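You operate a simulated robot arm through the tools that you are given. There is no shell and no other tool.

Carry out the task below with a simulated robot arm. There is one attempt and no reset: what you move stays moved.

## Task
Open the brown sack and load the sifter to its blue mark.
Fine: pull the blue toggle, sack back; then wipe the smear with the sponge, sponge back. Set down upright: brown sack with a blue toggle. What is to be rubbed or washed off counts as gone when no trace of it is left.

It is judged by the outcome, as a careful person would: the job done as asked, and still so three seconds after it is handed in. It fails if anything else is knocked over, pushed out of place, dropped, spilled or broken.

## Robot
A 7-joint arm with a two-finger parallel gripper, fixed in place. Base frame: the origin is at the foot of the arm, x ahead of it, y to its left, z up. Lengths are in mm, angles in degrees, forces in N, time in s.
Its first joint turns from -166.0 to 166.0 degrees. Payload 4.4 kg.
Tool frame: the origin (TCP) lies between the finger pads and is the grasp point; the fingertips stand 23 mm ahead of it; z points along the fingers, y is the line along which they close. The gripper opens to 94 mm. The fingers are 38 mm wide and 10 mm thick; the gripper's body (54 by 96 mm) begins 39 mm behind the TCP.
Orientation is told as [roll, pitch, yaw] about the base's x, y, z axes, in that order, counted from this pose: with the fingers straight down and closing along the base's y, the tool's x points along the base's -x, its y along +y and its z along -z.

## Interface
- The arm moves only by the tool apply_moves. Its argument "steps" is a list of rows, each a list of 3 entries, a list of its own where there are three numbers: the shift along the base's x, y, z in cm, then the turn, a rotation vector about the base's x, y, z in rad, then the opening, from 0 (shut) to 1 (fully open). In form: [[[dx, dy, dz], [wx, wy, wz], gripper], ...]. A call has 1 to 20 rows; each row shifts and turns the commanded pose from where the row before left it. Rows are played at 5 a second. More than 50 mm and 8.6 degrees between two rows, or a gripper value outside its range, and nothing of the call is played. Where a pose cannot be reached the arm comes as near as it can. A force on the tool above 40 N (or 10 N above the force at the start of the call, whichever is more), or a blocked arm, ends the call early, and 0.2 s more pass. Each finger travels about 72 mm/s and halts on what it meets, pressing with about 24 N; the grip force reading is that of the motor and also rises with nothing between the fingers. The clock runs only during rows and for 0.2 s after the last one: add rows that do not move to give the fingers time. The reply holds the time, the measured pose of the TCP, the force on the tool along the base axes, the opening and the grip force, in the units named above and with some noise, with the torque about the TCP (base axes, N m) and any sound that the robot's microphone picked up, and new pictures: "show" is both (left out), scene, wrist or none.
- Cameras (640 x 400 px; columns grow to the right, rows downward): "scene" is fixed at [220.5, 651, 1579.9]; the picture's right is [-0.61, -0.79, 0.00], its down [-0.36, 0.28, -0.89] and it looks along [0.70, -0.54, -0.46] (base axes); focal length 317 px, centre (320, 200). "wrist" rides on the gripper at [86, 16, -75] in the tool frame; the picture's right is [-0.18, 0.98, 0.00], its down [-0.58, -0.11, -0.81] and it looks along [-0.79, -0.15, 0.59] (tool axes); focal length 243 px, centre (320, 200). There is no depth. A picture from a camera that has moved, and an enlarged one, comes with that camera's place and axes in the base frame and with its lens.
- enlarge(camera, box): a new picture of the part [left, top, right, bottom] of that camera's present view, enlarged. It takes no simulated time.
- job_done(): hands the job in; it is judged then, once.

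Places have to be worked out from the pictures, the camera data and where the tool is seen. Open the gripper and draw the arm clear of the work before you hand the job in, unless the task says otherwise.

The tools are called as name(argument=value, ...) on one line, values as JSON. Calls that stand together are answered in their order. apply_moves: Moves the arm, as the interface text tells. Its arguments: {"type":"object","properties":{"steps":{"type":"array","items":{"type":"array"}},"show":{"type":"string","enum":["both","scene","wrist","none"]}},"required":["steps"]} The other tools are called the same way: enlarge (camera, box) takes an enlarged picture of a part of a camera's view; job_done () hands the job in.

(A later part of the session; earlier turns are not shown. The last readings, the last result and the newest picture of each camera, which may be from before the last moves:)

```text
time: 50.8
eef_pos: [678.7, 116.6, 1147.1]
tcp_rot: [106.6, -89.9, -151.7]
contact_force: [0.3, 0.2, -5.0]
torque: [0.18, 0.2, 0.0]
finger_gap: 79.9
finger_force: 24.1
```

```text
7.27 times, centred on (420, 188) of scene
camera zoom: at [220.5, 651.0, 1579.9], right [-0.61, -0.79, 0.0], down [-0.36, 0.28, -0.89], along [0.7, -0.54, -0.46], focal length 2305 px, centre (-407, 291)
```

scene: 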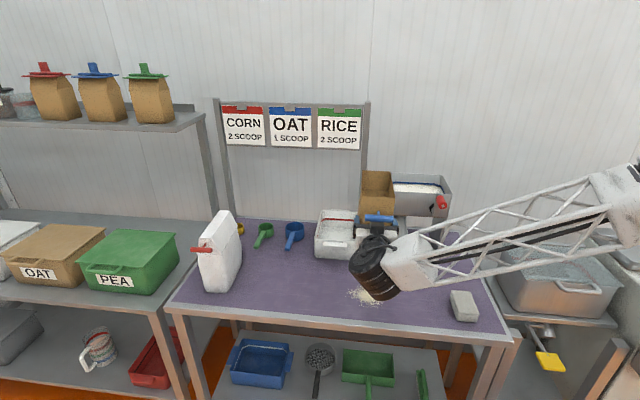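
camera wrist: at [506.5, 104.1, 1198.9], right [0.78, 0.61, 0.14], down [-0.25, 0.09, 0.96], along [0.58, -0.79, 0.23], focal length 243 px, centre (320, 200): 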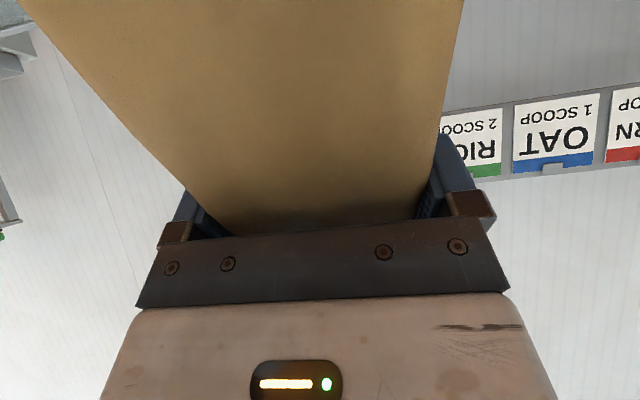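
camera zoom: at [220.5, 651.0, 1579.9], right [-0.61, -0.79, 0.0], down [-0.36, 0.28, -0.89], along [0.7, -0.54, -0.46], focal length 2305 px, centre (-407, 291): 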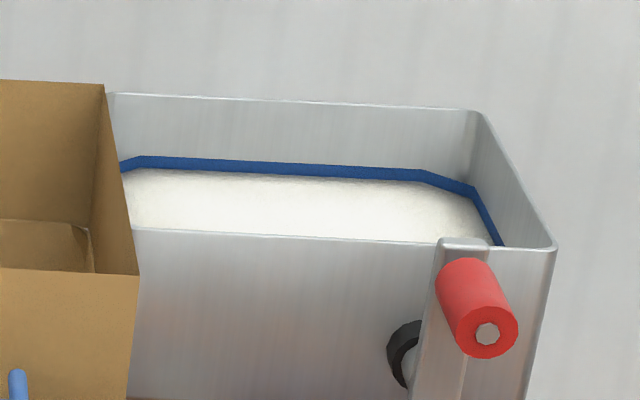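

The surface looks flat and is up at the blue line. I'll zoom further to judge exactly where it sits against the mark.

enlarge(camera="scene", box=[392, 172, 424, 197])

enlarge(camera="scene", box=[420, 172, 452, 197])

```text
16.00 times, centred on (408, 184) of scene
camera zoom: at [220.5, 651.0, 1579.9], right [-0.61, -0.79, 0.0], down [-0.36, 0.28, -0.89], along [0.7, -0.54, -0.46], focal length 5070 px, centre (-1088, 448)
```

zoom: 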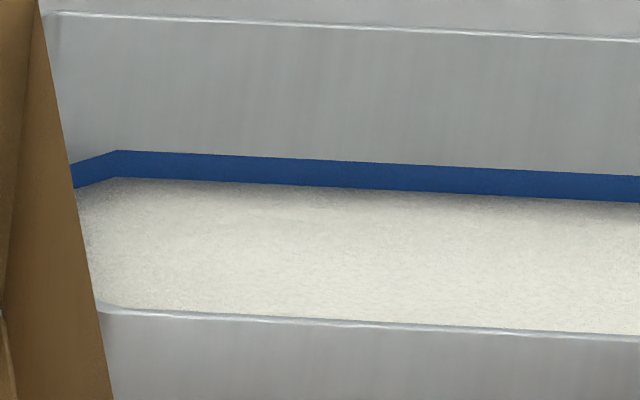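

```text
16.00 times, centred on (436, 184) of scene
camera zoom: at [220.5, 651.0, 1579.9], right [-0.61, -0.79, 0.0], down [-0.36, 0.28, -0.89], along [0.7, -0.54, -0.46], focal length 5070 px, centre (-1536, 448)
```

zoom: 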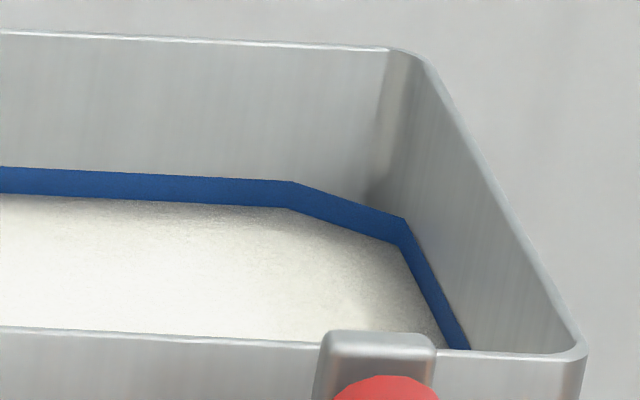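

The surface is level and covers roughly the lowest fifth of the band, about 2.7 mm short of the mark's middle. I'll top it up by the same route: tilt to 40° and slide back in front of the hopper.

apply_moves(steps=[[[0, 0, 1.0], [0.0617, 0.0617, 0], 0.0], [[0, 0, 1.0], [0.0617, 0.0617, 0], 0.0], [[0, 0, 1.0], [0.0617, 0.0617, 0], 0.0], [[0, 0, 1.0], [0.0617, 0.0617, 0], 0.0], [[0, 0, 1.0], [0.0617, 0.0617, 0], 0.0], [[0, 0, 0.8], [0.0617, 0.0617, 0], 0.0], [[0, 0, 0.6], [0.0617, 0.0617, 0], 0.0], [[0, 0, 0.6], [0.0617, 0.0617, 0], 0.0], [[-1.0, -1.0, 0], [0, 0, 0], 0.0], [[-1.8, -1.8, 0], [0, 0, 0], 0.0], [[-2.2, -2.2, 0], [0, 0, 0], 0.0], [[-2.2, -2.2, 0], [0, 0, 0], 0.0], [[-2.0, -2.0, 0], [0, 0, 0], 0.0], [[-1.2, -1.2, 0], [0, 0, 0], 0.0], [[0, 0, 0], [0, 0, 0], 0.0]], show="scene")

```text
time: 54.0
eef_pos: [574.5, 10.8, 1216.9]
tcp_rot: [0.2, -49.8, -45.1]
contact_force: [0.3, -0.3, -4.8]
torque: [0.11, 0.09, -0.01]
finger_gap: 79.9
finger_force: 24.2
```

scene: 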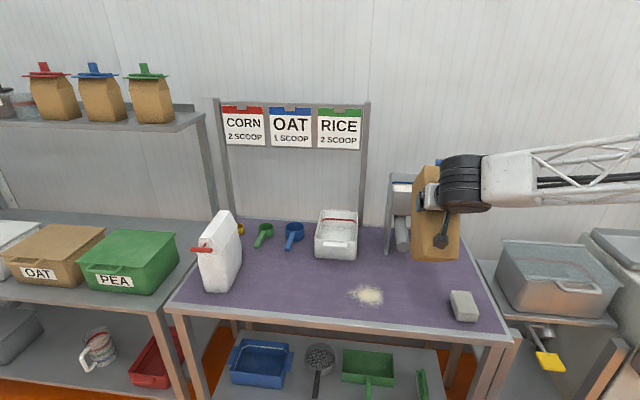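

I'm back in the pre-pour pose with nothing disturbed. I'll move in and tilt about the lip to roughly 70°.

apply_moves(steps=[[[0.8, -0.8, 0], [0, 0, 0], 0.0], [[1.5, -1.5, 0], [0, 0, 0], 0.0], [[2.2, -2.2, 0], [0, 0, 0], 0.0], [[2.2, -2.2, 0], [0, 0, 0], 0.0], [[2.2, -2.2, 0], [0, 0, 0], 0.0], [[2.0, -2.0, 0], [0, 0, 0], 0.0], [[1.2, -1.2, 0], [0, 0, 0], 0.0], [[0.2, -0.2, 0.68], [0.0617, 0.0617, 0], 0.0], [[0.2, -0.2, 0.68], [0.0617, 0.0617, 0], 0.0], [[0.37, -0.37, 0.35], [0.0617, 0.0617, 0], 0.0], [[0.37, -0.37, 0.35], [0.0617, 0.0617, 0], 0.0], [[0.545, -0.545, 1.1], [0.0568, 0.0568, 0], 0.0], [[0.545, -0.545, 1.1], [0.0568, 0.0568, 0], 0.0], [[0, 0, 0], [0, 0, 0], 0.0]], show="none")

enlarge(camera="scene", box=[383, 165, 423, 200])

```text
time: 57.0
eef_pos: [717.8, -132.1, 1259.9]
tcp_rot: [0.0, -20.7, -45.2]
contact_force: [-0.6, 0.5, -4.8]
torque: [-0.02, -0.03, 0.0]
finger_gap: 79.5
finger_force: 24.3
```

```text
11.43 times, centred on (403, 182) of scene
camera zoom: at [220.5, 651.0, 1579.9], right [-0.61, -0.79, 0.0], down [-0.36, 0.28, -0.89], along [0.7, -0.54, -0.46], focal length 3622 px, centre (-629, 400)
```

zoom: 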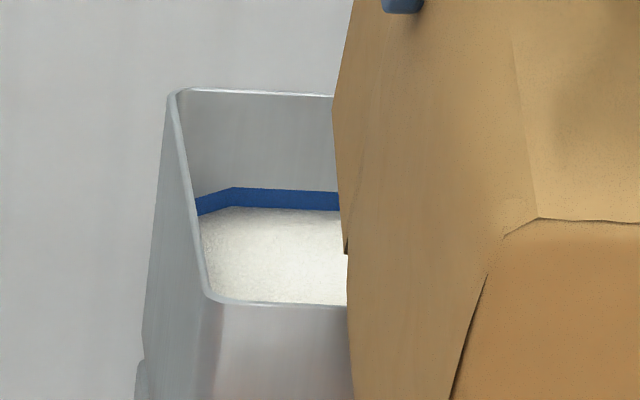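

The pose matches the earlier pour and the level hasn't changed. I'll tilt on to 77°, then 79°, and check.

apply_moves(steps=[[[0.5, -0.5, 0.87], [0.0475, 0.0475, 0], 0.0], [[0.5, -0.5, 0.87], [0.0475, 0.0475, 0], 0.0], [[0, 0, 0], [0, 0, 0], 0.0], [[0.3, -0.3, 0.4], [0.0247, 0.0247, 0], 0.0], [[0, 0, 0], [0, 0, 0], 0.0], [[0, 0, 0], [0, 0, 0], 0.0], [[0, 0, 0], [0, 0, 0], 0.0]], show="none")

enlarge(camera="scene", box=[383, 165, 423, 200])

```text
time: 58.6
eef_pos: [732.0, -144.5, 1280.8]
tcp_rot: [-0.1, -11.1, -45.1]
contact_force: [0.0, 0.3, -4.8]
torque: [-0.07, -0.05, -0.01]
finger_gap: 79.9
finger_force: 23.9
```

```text
11.43 times, centred on (403, 182) of scene
camera zoom: at [220.5, 651.0, 1579.9], right [-0.61, -0.79, 0.0], down [-0.36, 0.28, -0.89], along [0.7, -0.54, -0.46], focal length 3622 px, centre (-629, 400)
```

zoom: 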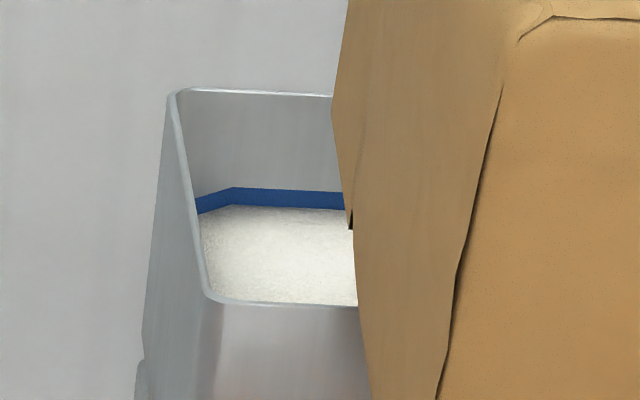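

Slight rise, with the edge now near the lower third of the band. I'll add 1.2° more.

apply_moves(steps=[[[0.18, -0.18, 0.24], [0.0148, 0.0148, 0], 0.0], [[0, 0, 0], [0, 0, 0], 0.0], [[0, 0, 0], [0, 0, 0], 0.0], [[0, 0, 0], [0, 0, 0], 0.0]], show="none")

enlarge(camera="scene", box=[383, 165, 423, 200])

```text
time: 59.6
eef_pos: [733.1, -145.2, 1282.7]
tcp_rot: [-0.1, -9.8, -45.1]
contact_force: [0.1, -0.4, -4.1]
torque: [-0.05, -0.06, -0.01]
finger_gap: 79.7
finger_force: 24.2
```

```text
11.43 times, centred on (403, 182) of scene
camera zoom: at [220.5, 651.0, 1579.9], right [-0.61, -0.79, 0.0], down [-0.36, 0.28, -0.89], along [0.7, -0.54, -0.46], focal length 3622 px, centre (-629, 400)
```

zoom: 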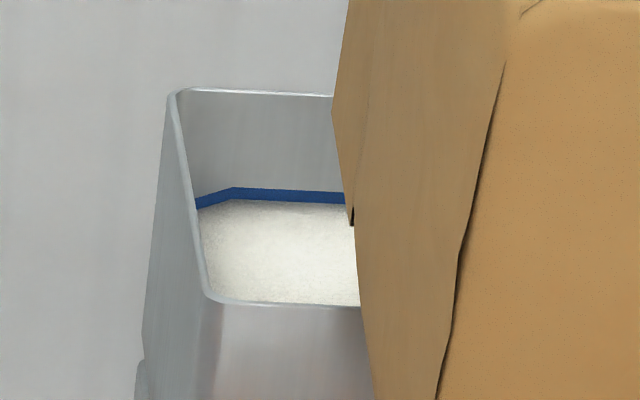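

The meal edge is now at the middle of the blue band. I'll stop pouring, untilt about the lip and back out.

apply_moves(steps=[[[-0.51, 0.51, -0.88], [-0.0499, -0.0499, 0], 0.0], [[-0.51, 0.51, -0.88], [-0.0499, -0.0499, 0], 0.0], [[-0.51, 0.51, -0.88], [-0.0499, -0.0499, 0], 0.0], [[-0.51, 0.51, -0.88], [-0.0499, -0.0499, 0], 0.0], [[-0.51, 0.51, -0.88], [-0.0499, -0.0499, 0], 0.0], [[-0.37, 0.37, -0.35], [-0.0617, -0.0617, 0], 0.0], [[-0.37, 0.37, -0.35], [-0.0617, -0.0617, 0], 0.0], [[-0.2, 0.2, -0.68], [-0.0617, -0.0617, 0], 0.0], [[-0.2, 0.2, -0.68], [-0.0617, -0.0617, 0], 0.0], [[-1.2, 1.2, 0], [0, 0, 0], 0.0], [[-2.0, 2.0, 0], [0, 0, 0], 0.0], [[-2.2, 2.2, 0], [0, 0, 0], 0.0], [[-2.2, 2.2, 0], [0, 0, 0], 0.0], [[-2.2, 2.2, 0], [0, 0, 0], 0.0], [[-1.5, 1.5, 0], [0, 0, 0], 0.0], [[-0.8, 0.8, 0], [0, 0, 0], 0.0], [[0, 0, 0], [0, 0, 0], 0.0]], show="scene")

```text
time: 63.2
eef_pos: [574.3, 12.2, 1219.1]
tcp_rot: [0.1, -50.0, -45.1]
contact_force: [0.6, -0.8, -4.1]
torque: [0.09, 0.12, 0.0]
finger_gap: 80.0
finger_force: 23.5
```

scene: 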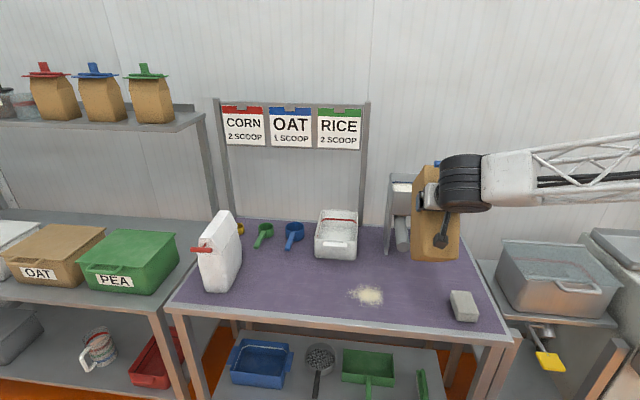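

I'm clear of the sifter. I'll bring the sack upright again while carrying it left toward its place.

apply_moves(steps=[[[0.8, 0.8, -0.85], [-0.0617, -0.0617, 0], 0.0], [[1.2, 1.2, -0.85], [-0.0617, -0.0617, 0], 0.0], [[1.2, 1.2, -0.85], [-0.0617, -0.0617, 0], 0.0], [[1.2, 1.2, -0.85], [-0.0617, -0.0617, 0], 0.0], [[1.2, 1.2, -0.85], [-0.0617, -0.0617, 0], 0.0], [[1.2, 1.2, -0.85], [-0.0617, -0.0617, 0], 0.0], [[1.2, 1.2, -0.85], [-0.0617, -0.0617, 0], 0.0], [[1.2, 1.2, -0.85], [-0.0617, -0.0617, 0], 0.0], [[1.2, 1.2, 0], [0, 0, 0], 0.0], [[0, 0, 0], [0, 0, 0], 0.0]], show="both")

enlarge(camera="scene", box=[380, 160, 460, 215])

```text
time: 65.4
eef_pos: [679.0, 116.5, 1151.1]
tcp_rot: [155.8, -89.9, 159.2]
contact_force: [-0.2, -0.4, -3.8]
torque: [0.18, 0.19, -0.06]
finger_gap: 80.1
finger_force: 23.7
camera wrist: at [637.9, 180.0, 1063.5], right [0.69, 0.7, 0.18], down [-0.65, 0.49, 0.58], along [0.31, -0.52, 0.79], focal length 243 px, centre (320, 200)
```

scene: 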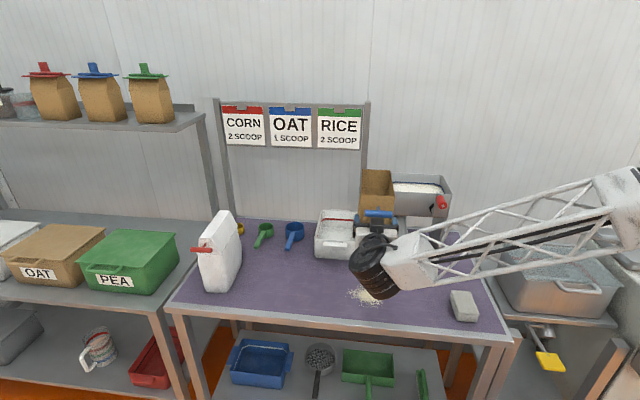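
wrist: 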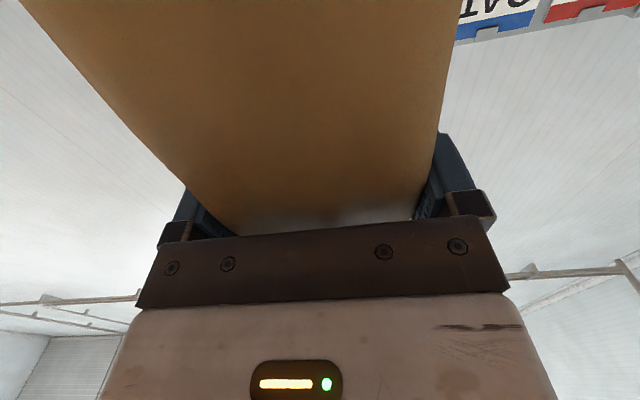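

```text
7.27 times, centred on (420, 188) of scene
camera zoom: at [220.5, 651.0, 1579.9], right [-0.61, -0.79, 0.0], down [-0.36, 0.28, -0.89], along [0.7, -0.54, -0.46], focal length 2305 px, centre (-407, 291)
```

zoom: 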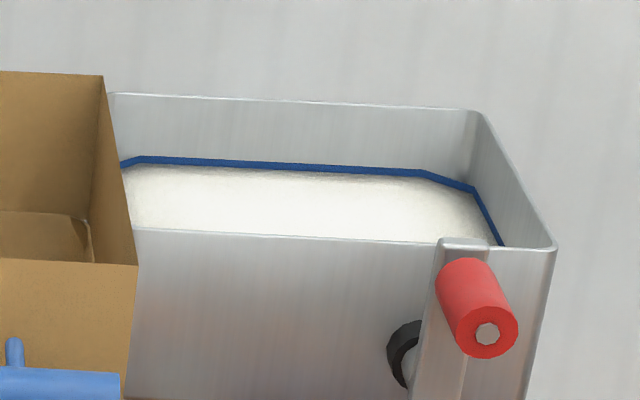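

The meal now sits at mid-band all round. I'll carry the sack left to its original line and forward over its original spot, about 60 mm further in than where I picked it up.

apply_moves(steps=[[[1.2, 1.2, 0], [0, 0, 0], 0.0], [[2.0, 2.0, 0], [0, 0, 0], 0.0], [[2.2, 2.2, 0], [0, 0, 0], 0.0], [[2.2, 2.2, 0], [0, 0, 0], 0.0], [[2.2, 2.2, 0], [0, 0, 0], 0.0], [[2.2, 2.2, 0], [0, 0, 0], 0.0], [[2.0, 2.0, 0], [0, 0, 0], 0.0], [[1.66, 1.66, 0], [0, 0, 0], 0.0], [[1.2, -1.2, -1.0], [0, 0, 0], 0.0], [[1.7, -1.7, -2.0], [0, 0, 0], 0.0], [[1.5, -1.5, -2.5], [0, 0, 0], 0.0], [[0, 0, -2.5], [0, 0, 0], 0.0], [[0, 0, 0], [0, 0, 0], 0.0]], show="both")

```text
time: 68.2
eef_pos: [879.7, 228.5, 1069.8]
tcp_rot: [145.0, -89.9, 169.9]
contact_force: [-1.5, 0.1, -5.2]
torque: [0.18, 0.17, 0.01]
finger_gap: 79.8
finger_force: 24.0
camera wrist: at [838.4, 292.4, 983.5], right [0.69, 0.69, 0.19], down [-0.65, 0.49, 0.58], along [0.31, -0.52, 0.79], focal length 243 px, centre (320, 200)
```

scene: 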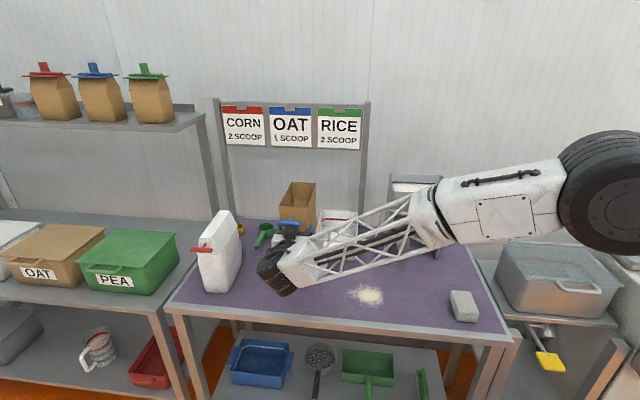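
wrist: 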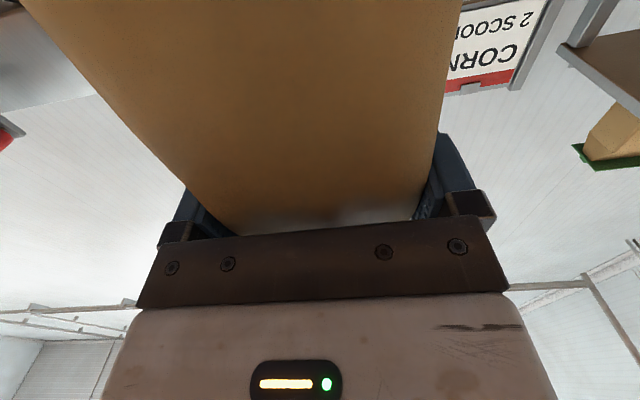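

I'm over the target spot. I'll lower to just above the table.

apply_moves(steps=[[[0, 0, -2.5], [0, 0, 0], 0.0], [[0, 0, -2.5], [0, 0, 0], 0.0], [[0, 0, -2.5], [0, 0, 0], 0.0], [[0, 0, -2.0], [0, 0, 0], 0.0], [[0, 0, -1.2], [0, 0, 0], 0.0], [[0, 0, -0.6], [0, 0, 0], 0.0], [[0, 0, 0], [0, 0, 0], 0.0]], show="scene")

enlarge(camera="scene", box=[265, 205, 345, 305])

```text
time: 69.8
eef_pos: [878.9, 228.2, 958.2]
tcp_rot: [146.4, -90.0, 168.6]
contact_force: [0.8, 0.1, -5.2]
torque: [0.15, 0.2, 0.02]
finger_gap: 79.9
finger_force: 23.7
```

scene: 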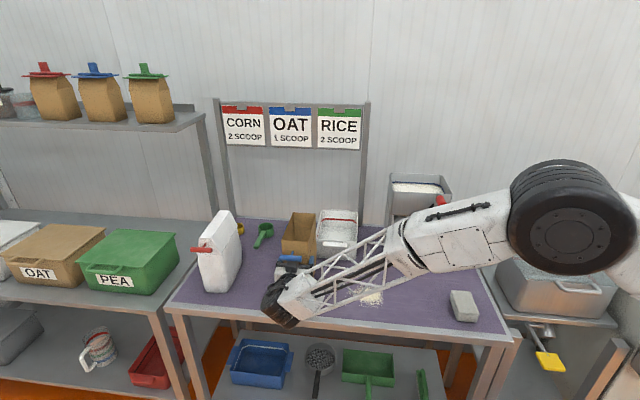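

```text
4.00 times, centred on (305, 255) of scene
camera zoom: at [220.5, 651.0, 1579.9], right [-0.61, -0.79, 0.0], down [-0.36, 0.28, -0.89], along [0.7, -0.54, -0.46], focal length 1268 px, centre (380, -20)
```

zoom: 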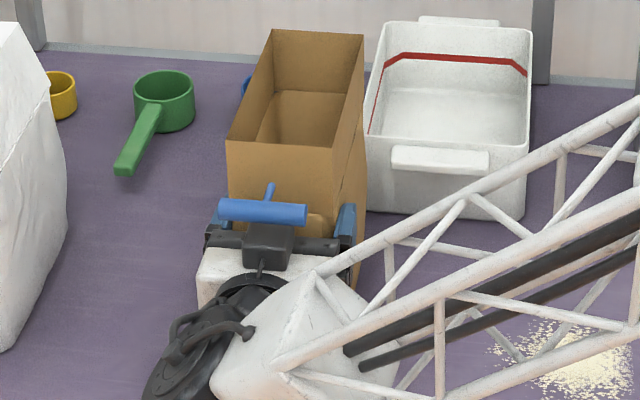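

About 9 mm to go. I'll lower in small steps and watch for the vertical force to come off.

apply_moves(steps=[[[0, 0, -0.3], [0, 0, 0], 0.0], [[0, 0, -0.3], [0, 0, 0], 0.0], [[0, 0, -0.2], [0, 0, 0], 0.0], [[0, 0, 0], [0, 0, 0], 0.0]], show="none")

```text
time: 70.8
eef_pos: [879.5, 228.3, 951.0]
tcp_rot: [149.2, -89.9, 165.8]
contact_force: [-1.6, 0.3, 0.4]
torque: [-0.53, -0.07, -0.18]
finger_gap: 79.9
finger_force: 24.0
```

The vertical load has come off, so the sack is touching down. I'll lower one more millimetre to seat it.

apply_moves(steps=[[[0, 0, -0.1], [0, 0, 0], 0.0], [[0, 0, 0], [0, 0, 0], 0.0]], show="both")

```text
time: 71.4
eef_pos: [879.5, 229.4, 950.6]
tcp_rot: [144.1, -89.9, 170.8]
contact_force: [-1.2, 3.3, 5.9]
torque: [-0.75, -0.32, -0.01]
finger_gap: 80.0
finger_force: 23.2
camera wrist: at [838.0, 292.5, 862.5], right [0.69, 0.7, 0.19], down [-0.65, 0.49, 0.58], along [0.31, -0.52, 0.79], focal length 243 px, centre (320, 200)
```

scene: 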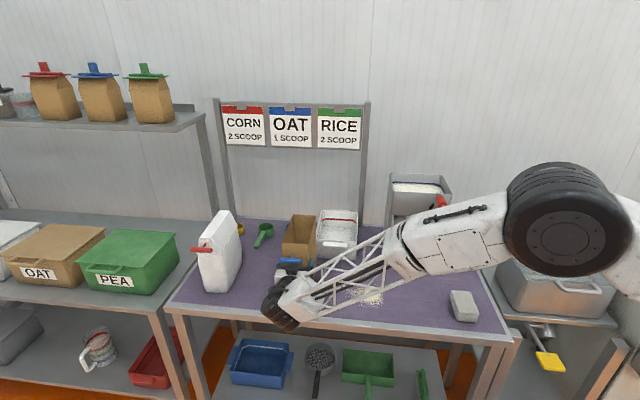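
wrist: 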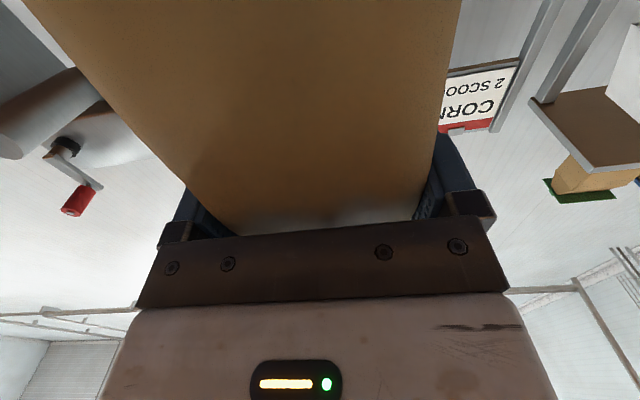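

The upward reaction of about 6 N means the sack is standing on the table. I'll open the fingers slowly.

apply_moves(steps=[[[0, 0, 0.05], [0, 0, 0], 0.88], [[0, 0, 0], [0, 0, 0], 0.92], [[0, 0, 0], [0, 0, 0], 1.0], [[0, 0, 0], [0, 0, 0], 1.0]], show="both")

```text
time: 72.4
eef_pos: [879.4, 229.0, 948.6]
tcp_rot: [148.9, -89.8, 166.1]
contact_force: [-0.2, 0.4, -0.4]
torque: [-0.01, -0.01, 0.06]
finger_gap: 93.9
finger_force: 0.1
camera wrist: at [838.1, 292.1, 862.4], right [0.69, 0.7, 0.19], down [-0.65, 0.49, 0.58], along [0.31, -0.52, 0.79], focal length 243 px, centre (320, 200)
```

scene: 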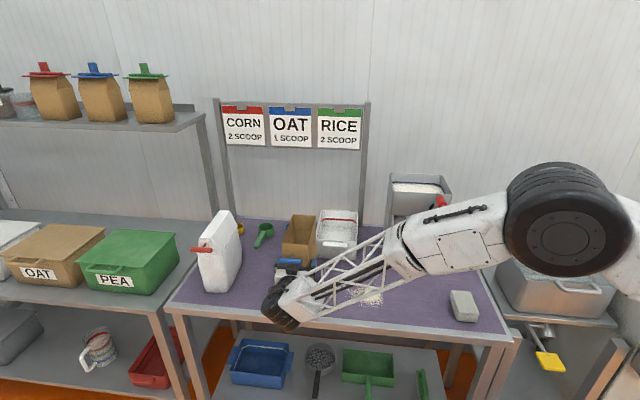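
wrist: 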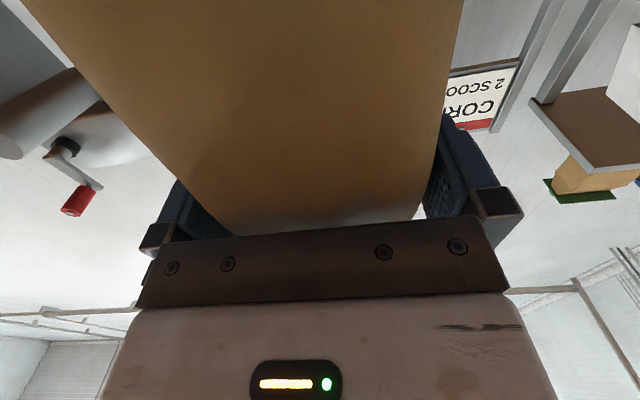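

The gripper is open and the sack stands free. I'll withdraw straight back along the approach line, beneath the toggle.

apply_moves(steps=[[[-0.7, 0.7, 0], [0, 0, 0], 1], [[-1.4, 1.4, 0], [0, 0, 0], 1], [[-2.0, 2.0, 0], [0, 0, 0], 1], [[-2.5, 2.5, 0], [0, 0, 0], 1], [[-2.8, 2.8, 0], [0, 0, 0], 1], [[-2.8, 2.8, 0], [0, 0, 0], 1], [[-2.8, 2.8, 0], [0, 0, 0], 1], [[-2.8, 2.8, 0], [0, 0, 0], 1], [[0, 0, 0], [0, 0, 0], 1]], show="both")

enlarge(camera="scene", box=[265, 205, 345, 305])

```text
time: 74.4
eef_pos: [701.9, 407.9, 949.9]
tcp_rot: [147.9, -90.0, 167.1]
contact_force: [-0.2, -0.4, -0.6]
torque: [-0.02, -0.02, 0.01]
finger_gap: 94.1
finger_force: 0.1
camera wrist: at [661.4, 470.9, 862.0], right [0.69, 0.7, 0.19], down [-0.65, 0.49, 0.58], along [0.31, -0.52, 0.79], focal length 243 px, centre (320, 200)
```

scene: 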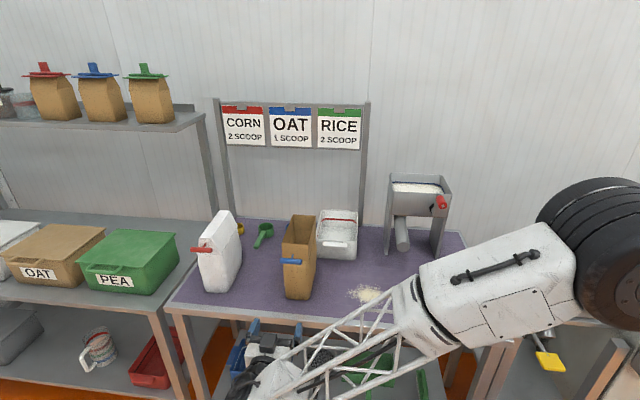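
wrist: 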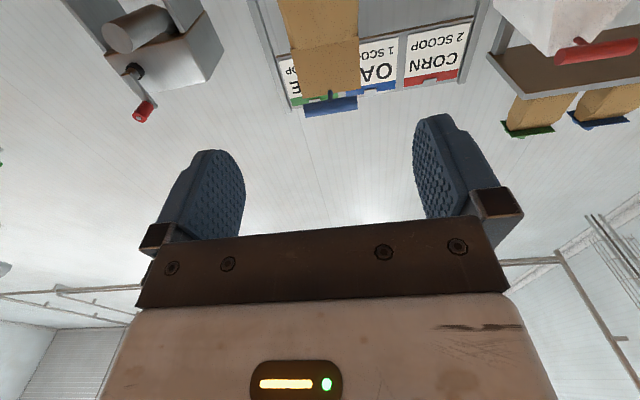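

```text
4.00 times, centred on (305, 255) of scene
camera zoom: at [220.5, 651.0, 1579.9], right [-0.61, -0.79, 0.0], down [-0.36, 0.28, -0.89], along [0.7, -0.54, -0.46], focal length 1268 px, centre (380, -20)
```

zoom: 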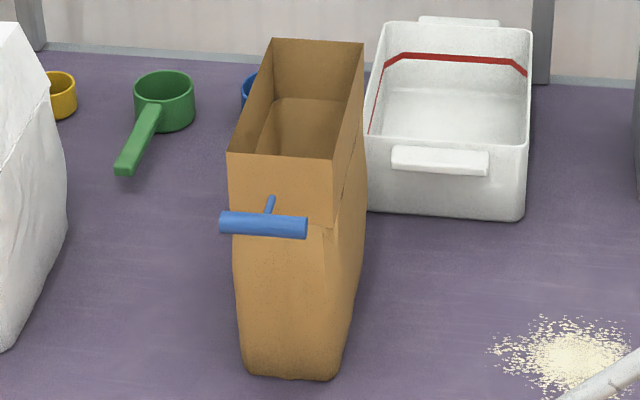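

The sack stands in its original spot: its bottom corners match the first picture to within a pixel or so. The hopper is at the mark and nothing else has moved. Next is the sponge. I'll raise the arm, slide away from the sack, and begin turning the tool back to pointing down.

apply_moves(steps=[[[-1.35, -1.35, 3.4], [0, 0, 0], 1], [[-1.35, -1.35, 3.4], [0, 0, 0], 1], [[-1.35, -1.35, 3.4], [0, 0, 0], 1], [[-1.35, -1.35, 3.4], [0, 0, 0], 1], [[-1.35, -1.35, 3.4], [0, 0, 0], 1], [[-1.58, -1.58, 0.5], [0.0926, 0.0926, 0], 1], [[-1.58, -1.58, 0.5], [0.0926, 0.0926, 0], 1], [[-1.58, -1.58, 0.5], [0.0926, 0.0926, 0], 1], [[-1.58, -1.58, 0.5], [0.0926, 0.0926, 0], 1], [[-1.58, -1.58, 0.5], [0.0926, 0.0926, 0], 1], [[-1.58, -1.58, 0.5], [0.0926, 0.0926, 0], 1], [[0, 0, 0], [0, 0, 0], 1]], show="both")

```text
time: 77.0
eef_pos: [538.3, 243.5, 1149.2]
tcp_rot: [0.2, -45.0, -45.0]
contact_force: [0.6, -0.5, 0.2]
torque: [0.0, 0.03, 0.02]
finger_gap: 94.0
finger_force: 0.0
camera wrist: at [470.0, 335.2, 1139.8], right [0.79, 0.6, 0.13], down [-0.19, 0.03, 0.98], along [0.59, -0.8, 0.14], focal length 243 px, centre (320, 200)
```

scene: 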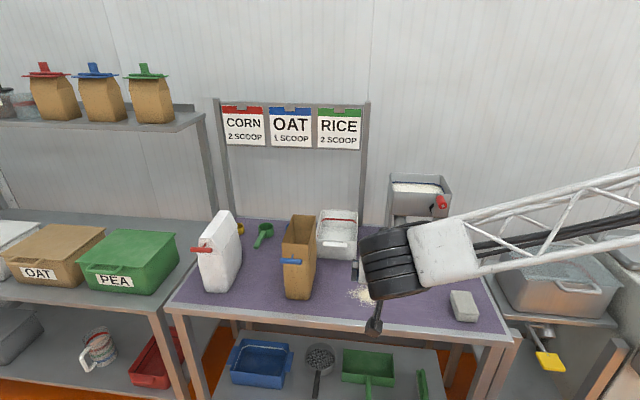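
wrist: 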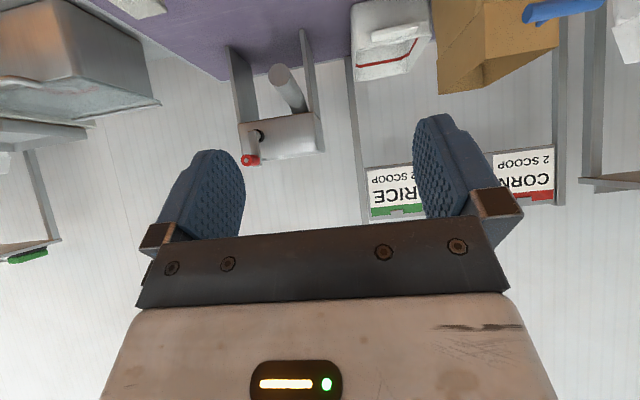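

Halfway there. I'll finish turning the tool down and travel to above the sponge, which I judge is centred near (518, −137).

apply_moves(steps=[[[-1.58, -1.58, 0.5], [0.0926, 0.0926, 0], 1], [[-1.58, -1.58, 0.5], [0.0926, 0.0926, 0], 1], [[-1.58, -1.58, 0.5], [0.0926, 0.0926, 0], 1], [[-1.58, -1.58, 0.5], [0.0926, 0.0926, 0], 1], [[-1.58, -1.58, 0.5], [0.0926, 0.0926, 0], 1], [[-1.58, -1.58, 0.5], [0.0926, 0.0926, 0], 1], [[0.925, -3.58, -2.1], [0, 0, 0], 1], [[0.925, -3.58, -2.1], [0, 0, 0], 1], [[0.925, -3.58, -2.1], [0, 0, 0], 1], [[0.925, -3.58, -2.1], [0, 0, 0], 1], [[0.925, -3.58, -2.1], [0, 0, 0], 1], [[0.925, -3.58, -2.1], [0, 0, 0], 1], [[0.925, -3.58, -2.1], [0, 0, 0], 1], [[0.925, -3.58, -2.1], [0, 0, 0], 1], [[0, 0, 0], [0, 0, 0], 1]], show="both")

```text
time: 80.2
eef_pos: [518.2, -137.3, 1011.5]
tcp_rot: [0.0, 0.0, -44.9]
contact_force: [-0.7, -0.2, -0.4]
torque: [0.01, 0.03, -0.03]
finger_gap: 94.0
finger_force: 0.1
camera wrist: at [468.9, -64.9, 1085.4], right [0.83, 0.56, 0.0], down [0.33, -0.49, 0.81], along [0.45, -0.67, -0.59], focal length 243 px, centre (320, 200)
```

scene: 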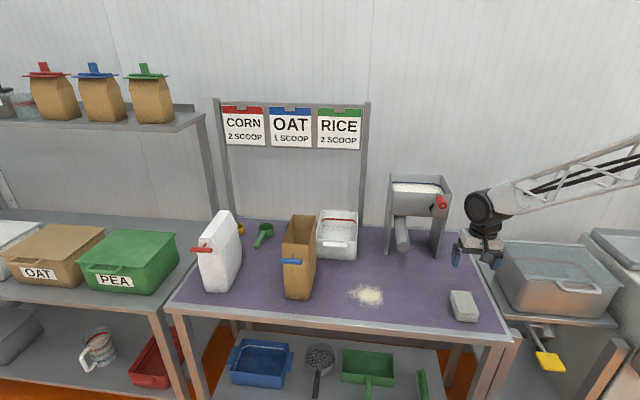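
wrist: 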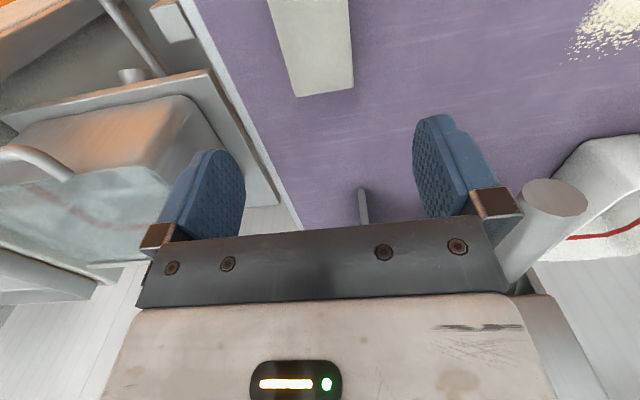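

The sponge shows at the top of the wrist view. I'll back up a little toward the robot and lower, to see the whole sponge and measure it.

apply_moves(steps=[[[-2.5, 2.3, -1.5], [0, 0, 0], 1], [[-2.5, 2.3, -1.5], [0, 0, 0], 1], [[-1.0, 0.9, -1.5], [0, 0, 0], 1], [[0, 0, 0], [0, 0, 0], 1]], show="wrist")

enlarge(camera="scene", box=[440, 280, 500, 330])

```text
time: 81.2
eef_pos: [458.2, -81.7, 966.1]
tcp_rot: [0.0, 0.0, -45.1]
contact_force: [-0.6, 0.1, -0.3]
torque: [-0.01, -0.03, -0.01]
finger_gap: 93.9
finger_force: 0.1
camera wrist: at [408.9, -9.6, 1040.5], right [0.83, 0.56, 0.0], down [0.33, -0.49, 0.81], along [0.45, -0.67, -0.59], focal length 243 px, centre (320, 200)
```

wrist: 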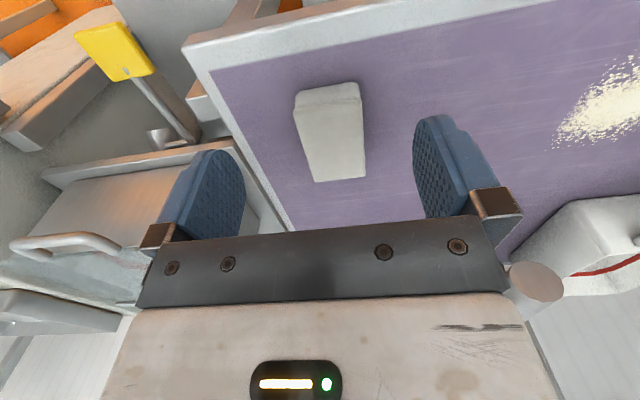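

```text
8.00 times, centred on (470, 305) of scene
camera zoom: at [220.5, 651.0, 1579.9], right [-0.61, -0.79, 0.0], down [-0.36, 0.28, -0.89], along [0.7, -0.54, -0.46], focal length 2535 px, centre (-880, -640)
```

zoom: 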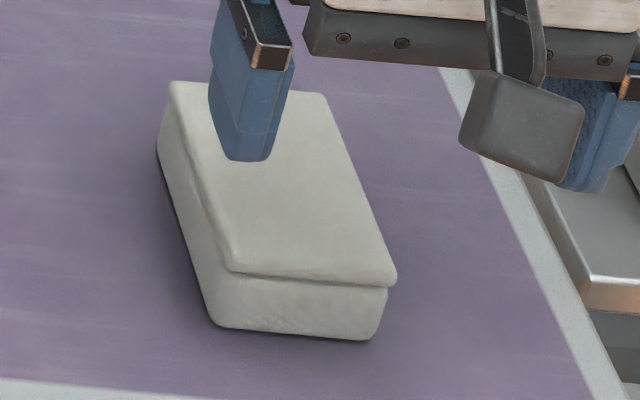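

Now the whole sponge is in the wrist view. I'll enlarge it to fix its corners and orientation.

enlarge(camera="wrist", box=[270, 60, 390, 200])

```text
2.86 times, centred on (330, 130) of wrist
camera zoom: at [408.9, -9.6, 1040.5], right [0.83, 0.56, 0.0], down [0.33, -0.49, 0.81], along [0.45, -0.67, -0.59], focal length 693 px, centre (291, 400)
```

zoom: 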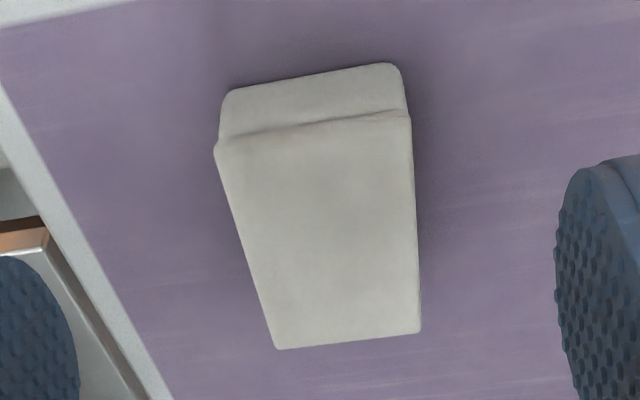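

The sponge is square to the table: centre near (515, −141), about 60 × 98 mm, top at z≈851. I'll move over its centre and descend to just above grip height.

apply_moves(steps=[[[1.9, -2.0, -1.6], [0, 0, 0], 1], [[1.9, -2.0, -2.5], [0, 0, 0], 1], [[1.86, -1.97, -2.5], [0, 0, 0], 1], [[0, 0, -2.5], [0, 0, 0], 1], [[0, 0, -1.2], [0, 0, 0], 1], [[0, 0, 0], [0, 0, 0], 1]], show="both")

```text
time: 82.6
eef_pos: [514.7, -142.2, 862.7]
tcp_rot: [0.0, -0.1, -45.1]
contact_force: [1.3, -0.6, -0.9]
torque: [0.03, 0.0, 0.0]
finger_gap: 94.0
finger_force: 0.1
camera wrist: at [465.1, -69.4, 937.0], right [0.83, 0.56, 0.0], down [0.33, -0.49, 0.81], along [0.45, -0.67, -0.59], focal length 243 px, centre (320, 200)
```

scene: 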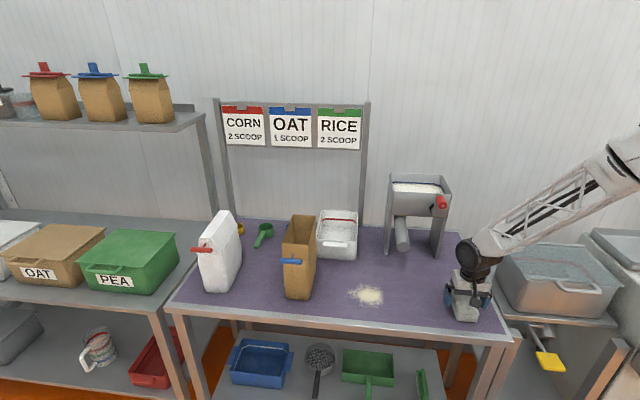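
wrist: 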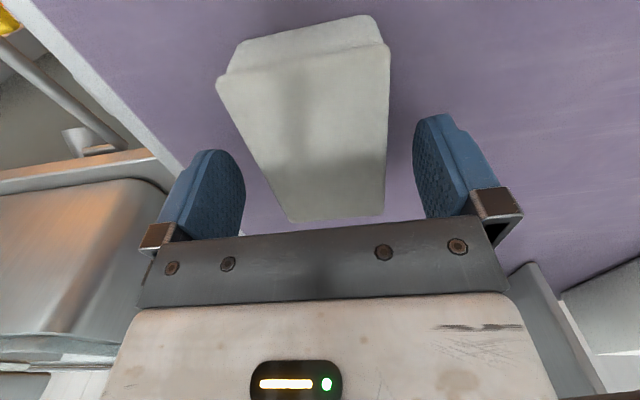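

The sponge lies centred between the fingers. I'll lower 14 mm in small steps and close on it.

apply_moves(steps=[[[0, 0, -0.5], [0, 0, 0], 1], [[0, 0, -0.5], [0, 0, 0], 1], [[0, 0, -0.4], [0, 0, 0], 1], [[0, 0, 0], [0, 0, 0], 1]], show="none")

apply_moves(steps=[[[0, 0, 0], [0, 0, 0], 0.8], [[0, 0, 0], [0, 0, 0], 0.6], [[0, 0, 0], [0, 0, 0], 0.4], [[0, 0, 0], [0, 0, 0], 0.2], [[0, 0, 0], [0, 0, 0], 0.0], [[0, 0, 0], [0, 0, 0], 0.0]], show="both")

```text
time: 83.6
eef_pos: [514.8, -142.2, 850.1]
tcp_rot: [0.0, 0.0, -45.2]
contact_force: [0.4, 0.3, 0.7]
torque: [-0.01, -0.02, -0.02]
finger_gap: 93.8
finger_force: 0.0
```

```text
time: 85.0
eef_pos: [515.5, -141.8, 849.4]
tcp_rot: [-0.1, -0.1, -45.1]
contact_force: [-0.2, 0.7, 2.5]
torque: [-0.07, -0.02, -0.01]
finger_gap: 59.3
finger_force: 23.7
camera wrist: at [465.0, -69.3, 923.7], right [0.83, 0.56, 0.0], down [0.33, -0.49, 0.81], along [0.45, -0.67, -0.59], focal length 243 px, centre (320, 200)
```

scene: 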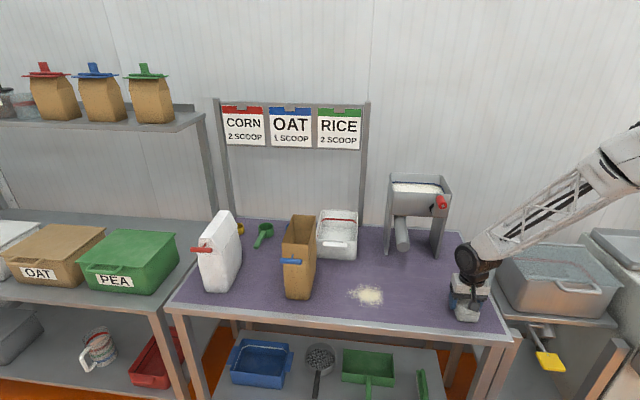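
wrist: 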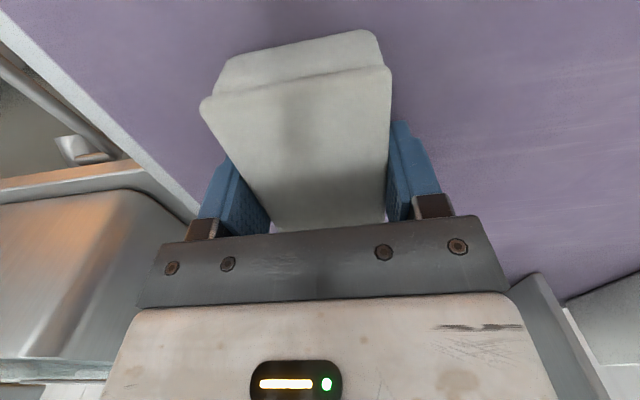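

The sponge is held (59 mm gap). I'll lift it and carry it to the right-hand side of the smear.

apply_moves(steps=[[[0, 0, 1.5], [0, 0, 0], 0.0], [[0, 0, 2.5], [0, 0, 0], 0.0], [[2.0, 2.2, 1.0], [0, 0, 0], 0.0], [[2.8, 3.1, 0], [0, 0, 0], 0.0], [[2.8, 3.1, 0], [0, 0, 0], 0.0], [[2.8, 3.1, 0], [0, 0, 0], 0.0], [[2.3, 2.5, 0], [0, 0, 0], 0.0], [[1.2, 1.26, 0], [0, 0, 0], 0.0], [[0, 0, 0], [0, 0, 0], 0.0]], show="both")

```text
time: 87.0
eef_pos: [653.0, 12.4, 898.4]
tcp_rot: [0.0, -0.1, -45.0]
contact_force: [-0.6, -0.2, -0.3]
torque: [0.03, 0.0, 0.0]
finger_gap: 59.1
finger_force: 23.8
camera wrist: at [603.9, 83.7, 973.6], right [0.83, 0.56, 0.0], down [0.33, -0.49, 0.81], along [0.45, -0.67, -0.59], focal length 243 px, centre (320, 200)
```

scene: 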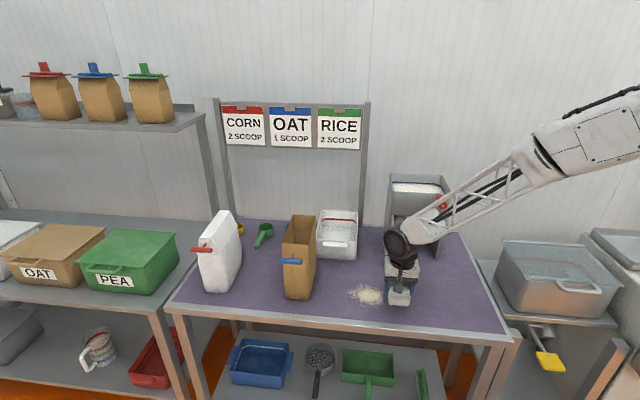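
wrist: 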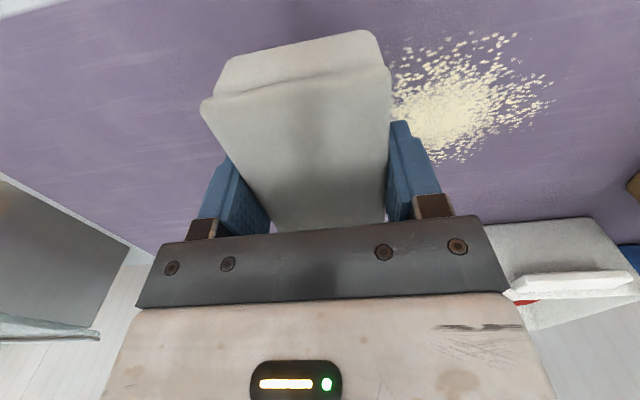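

The smear is in plain view: it spans roughly f 432–545 and l 505–630, and the sponge covers about 98 mm of depth per pass. I'll lower the sponge just right of the smear until it presses lightly.

apply_moves(steps=[[[0.7, -0.7, -1.5], [0, 0, 0], 0.0], [[0, 0, -2.0], [0, 0, 0], 0.0], [[0, 0, -1.0], [0, 0, 0], 0.0], [[0, 0, -0.3], [0, 0, 0], 0.0], [[0, 0, 0], [0, 0, 0], 0.0]], show="wrist")

```text
time: 88.2
eef_pos: [659.8, 2.8, 852.2]
tcp_rot: [0.0, -0.1, -45.2]
contact_force: [0.6, 0.1, -0.5]
torque: [0.02, -0.01, -0.01]
finger_gap: 59.4
finger_force: 23.9
camera wrist: at [610.6, 76.6, 925.5], right [0.83, 0.56, 0.0], down [0.33, -0.49, 0.81], along [0.45, -0.67, -0.59], focal length 243 px, centre (320, 200)
```

wrist: 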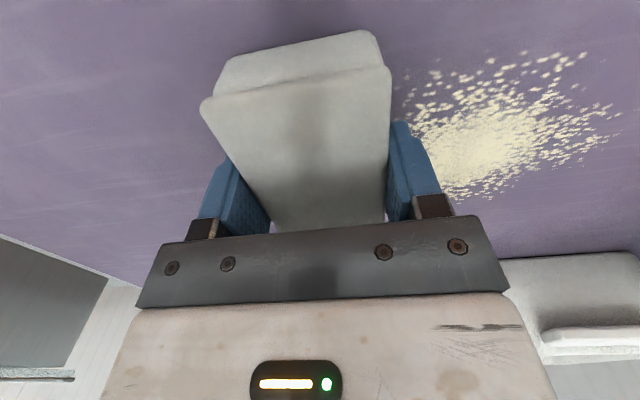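

Not touching yet at z≈852. I'll step down a few more millimetres until contact shows.

apply_moves(steps=[[[0, 0, -0.2], [0, 0, 0], 0.0], [[0, 0, -0.2], [0, 0, 0], 0.0], [[0, 0, -0.1], [0, 0, 0], 0.0], [[0, 0, 0], [0, 0, 0], 0.0]], show="none")

```text
time: 89.2
eef_pos: [661.5, 4.2, 847.0]
tcp_rot: [0.0, -0.2, -45.0]
contact_force: [2.4, 0.2, 27.5]
torque: [-0.06, -0.01, 0.0]
finger_gap: 59.6
finger_force: 23.5
```

The press reads 27 N, firmer than needed. I'll ease up by 1.3 mm.

apply_moves(steps=[[[0, 0, 0.13], [0, 0, 0], 0.0], [[0, 0, 0], [0, 0, 0], 0.0]], show="none")

```text
time: 89.8
eef_pos: [660.5, 3.5, 846.8]
tcp_rot: [0.0, 0.0, -45.2]
contact_force: [5.1, -0.4, 12.5]
torque: [-0.13, -0.39, 0.0]
finger_gap: 59.3
finger_force: 23.8
```

The press is now about 12 N, good for wiping. I'll sweep left across the smear in the first lane (f≈464).

apply_moves(steps=[[[1.0, 1.0, 0], [0, 0, 0], 0.0], [[1.4, 1.4, 0], [0, 0, 0], 0.0], [[1.4, 1.4, 0], [0, 0, 0], 0.0], [[1.4, 1.4, 0], [0, 0, 0], 0.0], [[1.4, 1.4, 0], [0, 0, 0], 0.0], [[1.4, 1.4, 0], [0, 0, 0], 0.0], [[1.4, 1.4, 0], [0, 0, 0], 0.0], [[1.4, 1.4, 0], [0, 0, 0], 0.0], [[1.4, 1.4, 0], [0, 0, 0], 0.0], [[1.0, 1.0, 0], [0, 0, 0], 0.0], [[0, 0, 0], [0, 0, 0], 0.0]], show="both")

```text
time: 92.2
eef_pos: [792.6, 136.8, 847.6]
tcp_rot: [-0.1, 0.1, -45.0]
contact_force: [-0.3, -0.1, 3.6]
torque: [0.01, -0.01, -0.02]
finger_gap: 59.5
finger_force: 24.1
camera wrist: at [743.2, 208.5, 921.8], right [0.83, 0.56, 0.0], down [0.33, -0.49, 0.81], along [0.45, -0.67, -0.59], focal length 243 px, centre (320, 200)
```

scene: 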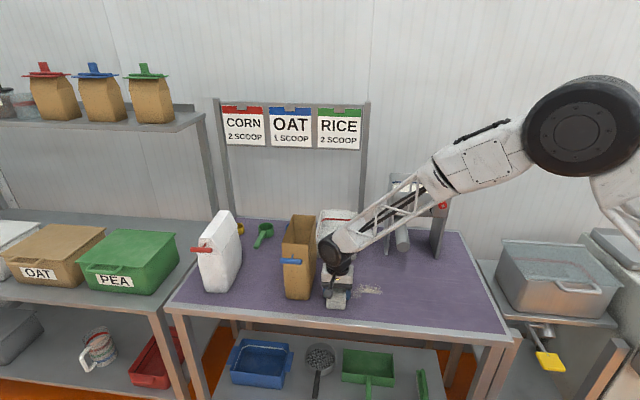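
wrist: 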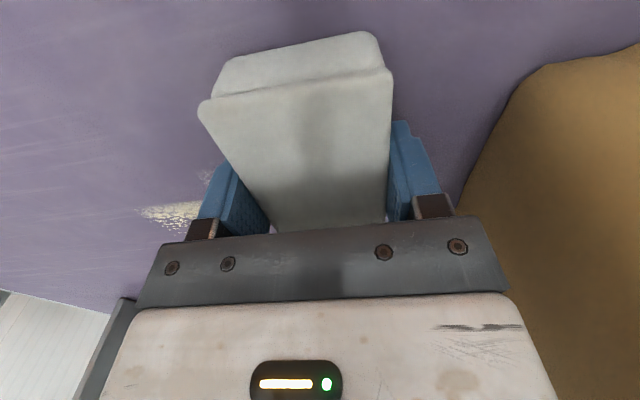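

The first lane wiped clean, and a thin strip is left at the far side. I'll shift 45 mm deeper, press slightly more, and sweep back.

apply_moves(steps=[[[1.6, -1.6, 0], [0, 0, 0], 0.0], [[1.6, -1.6, -0.05], [0, 0, 0], 0.0], [[-1.0, -1.0, 0], [0, 0, 0], 0.0], [[-1.4, -1.4, 0], [0, 0, 0], 0.0], [[-1.4, -1.4, 0], [0, 0, 0], 0.0], [[-1.4, -1.4, 0], [0, 0, 0], 0.0], [[-1.4, -1.4, 0], [0, 0, 0], 0.0], [[-1.4, -1.4, 0], [0, 0, 0], 0.0], [[-1.4, -1.4, 0], [0, 0, 0], 0.0], [[-1.4, -1.4, 0], [0, 0, 0], 0.0], [[-1.4, -1.4, 0], [0, 0, 0], 0.0], [[-1.0, -1.0, 0], [0, 0, 0], 0.0], [[0, 0, 0], [0, 0, 0], 0.0]], show="both")

```text
time: 95.0
eef_pos: [692.7, -27.8, 847.1]
tcp_rot: [0.0, 0.0, -45.0]
contact_force: [1.5, 1.5, 7.2]
torque: [-0.06, -0.1, 0.0]
finger_gap: 59.3
finger_force: 24.0
camera wrist: at [642.8, 44.3, 921.6], right [0.83, 0.56, 0.0], down [0.33, -0.49, 0.81], along [0.45, -0.67, -0.59], focal length 243 px, centre (320, 200)
```

scene: 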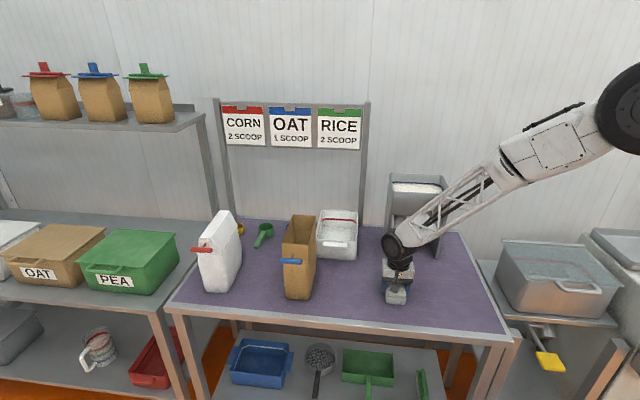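
wrist: 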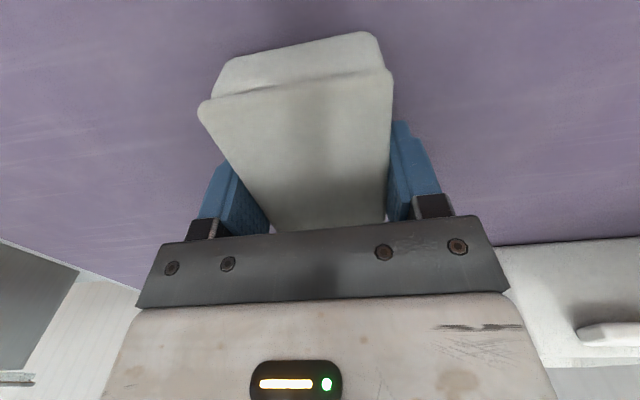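

The smear looks gone. I'll zoom in from both cameras to check for faint traces.

enlarge(camera="scene", box=[335, 270, 399, 318])

enlarge(camera="wrist", box=[380, 0, 640, 240])

```text
8.33 times, centred on (367, 294) of scene
camera zoom: at [220.5, 651.0, 1579.9], right [-0.61, -0.79, 0.0], down [-0.36, 0.28, -0.89], along [0.7, -0.54, -0.46], focal length 2641 px, centre (-72, -583)
```

zoom: 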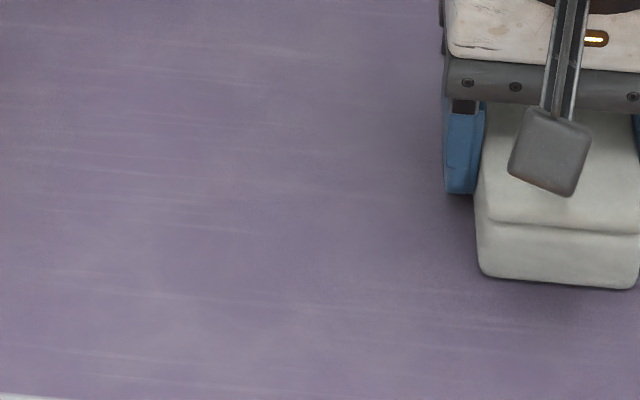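

```text
1.67 times, centred on (510, 120) of wrist
camera zoom: at [642.8, 44.3, 921.6], right [0.83, 0.56, 0.0], down [0.33, -0.49, 0.81], along [0.45, -0.67, -0.59], focal length 404 px, centre (3, 333)
```

zoom: 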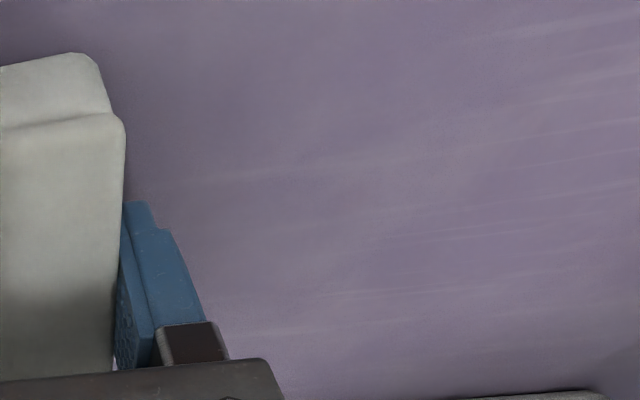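

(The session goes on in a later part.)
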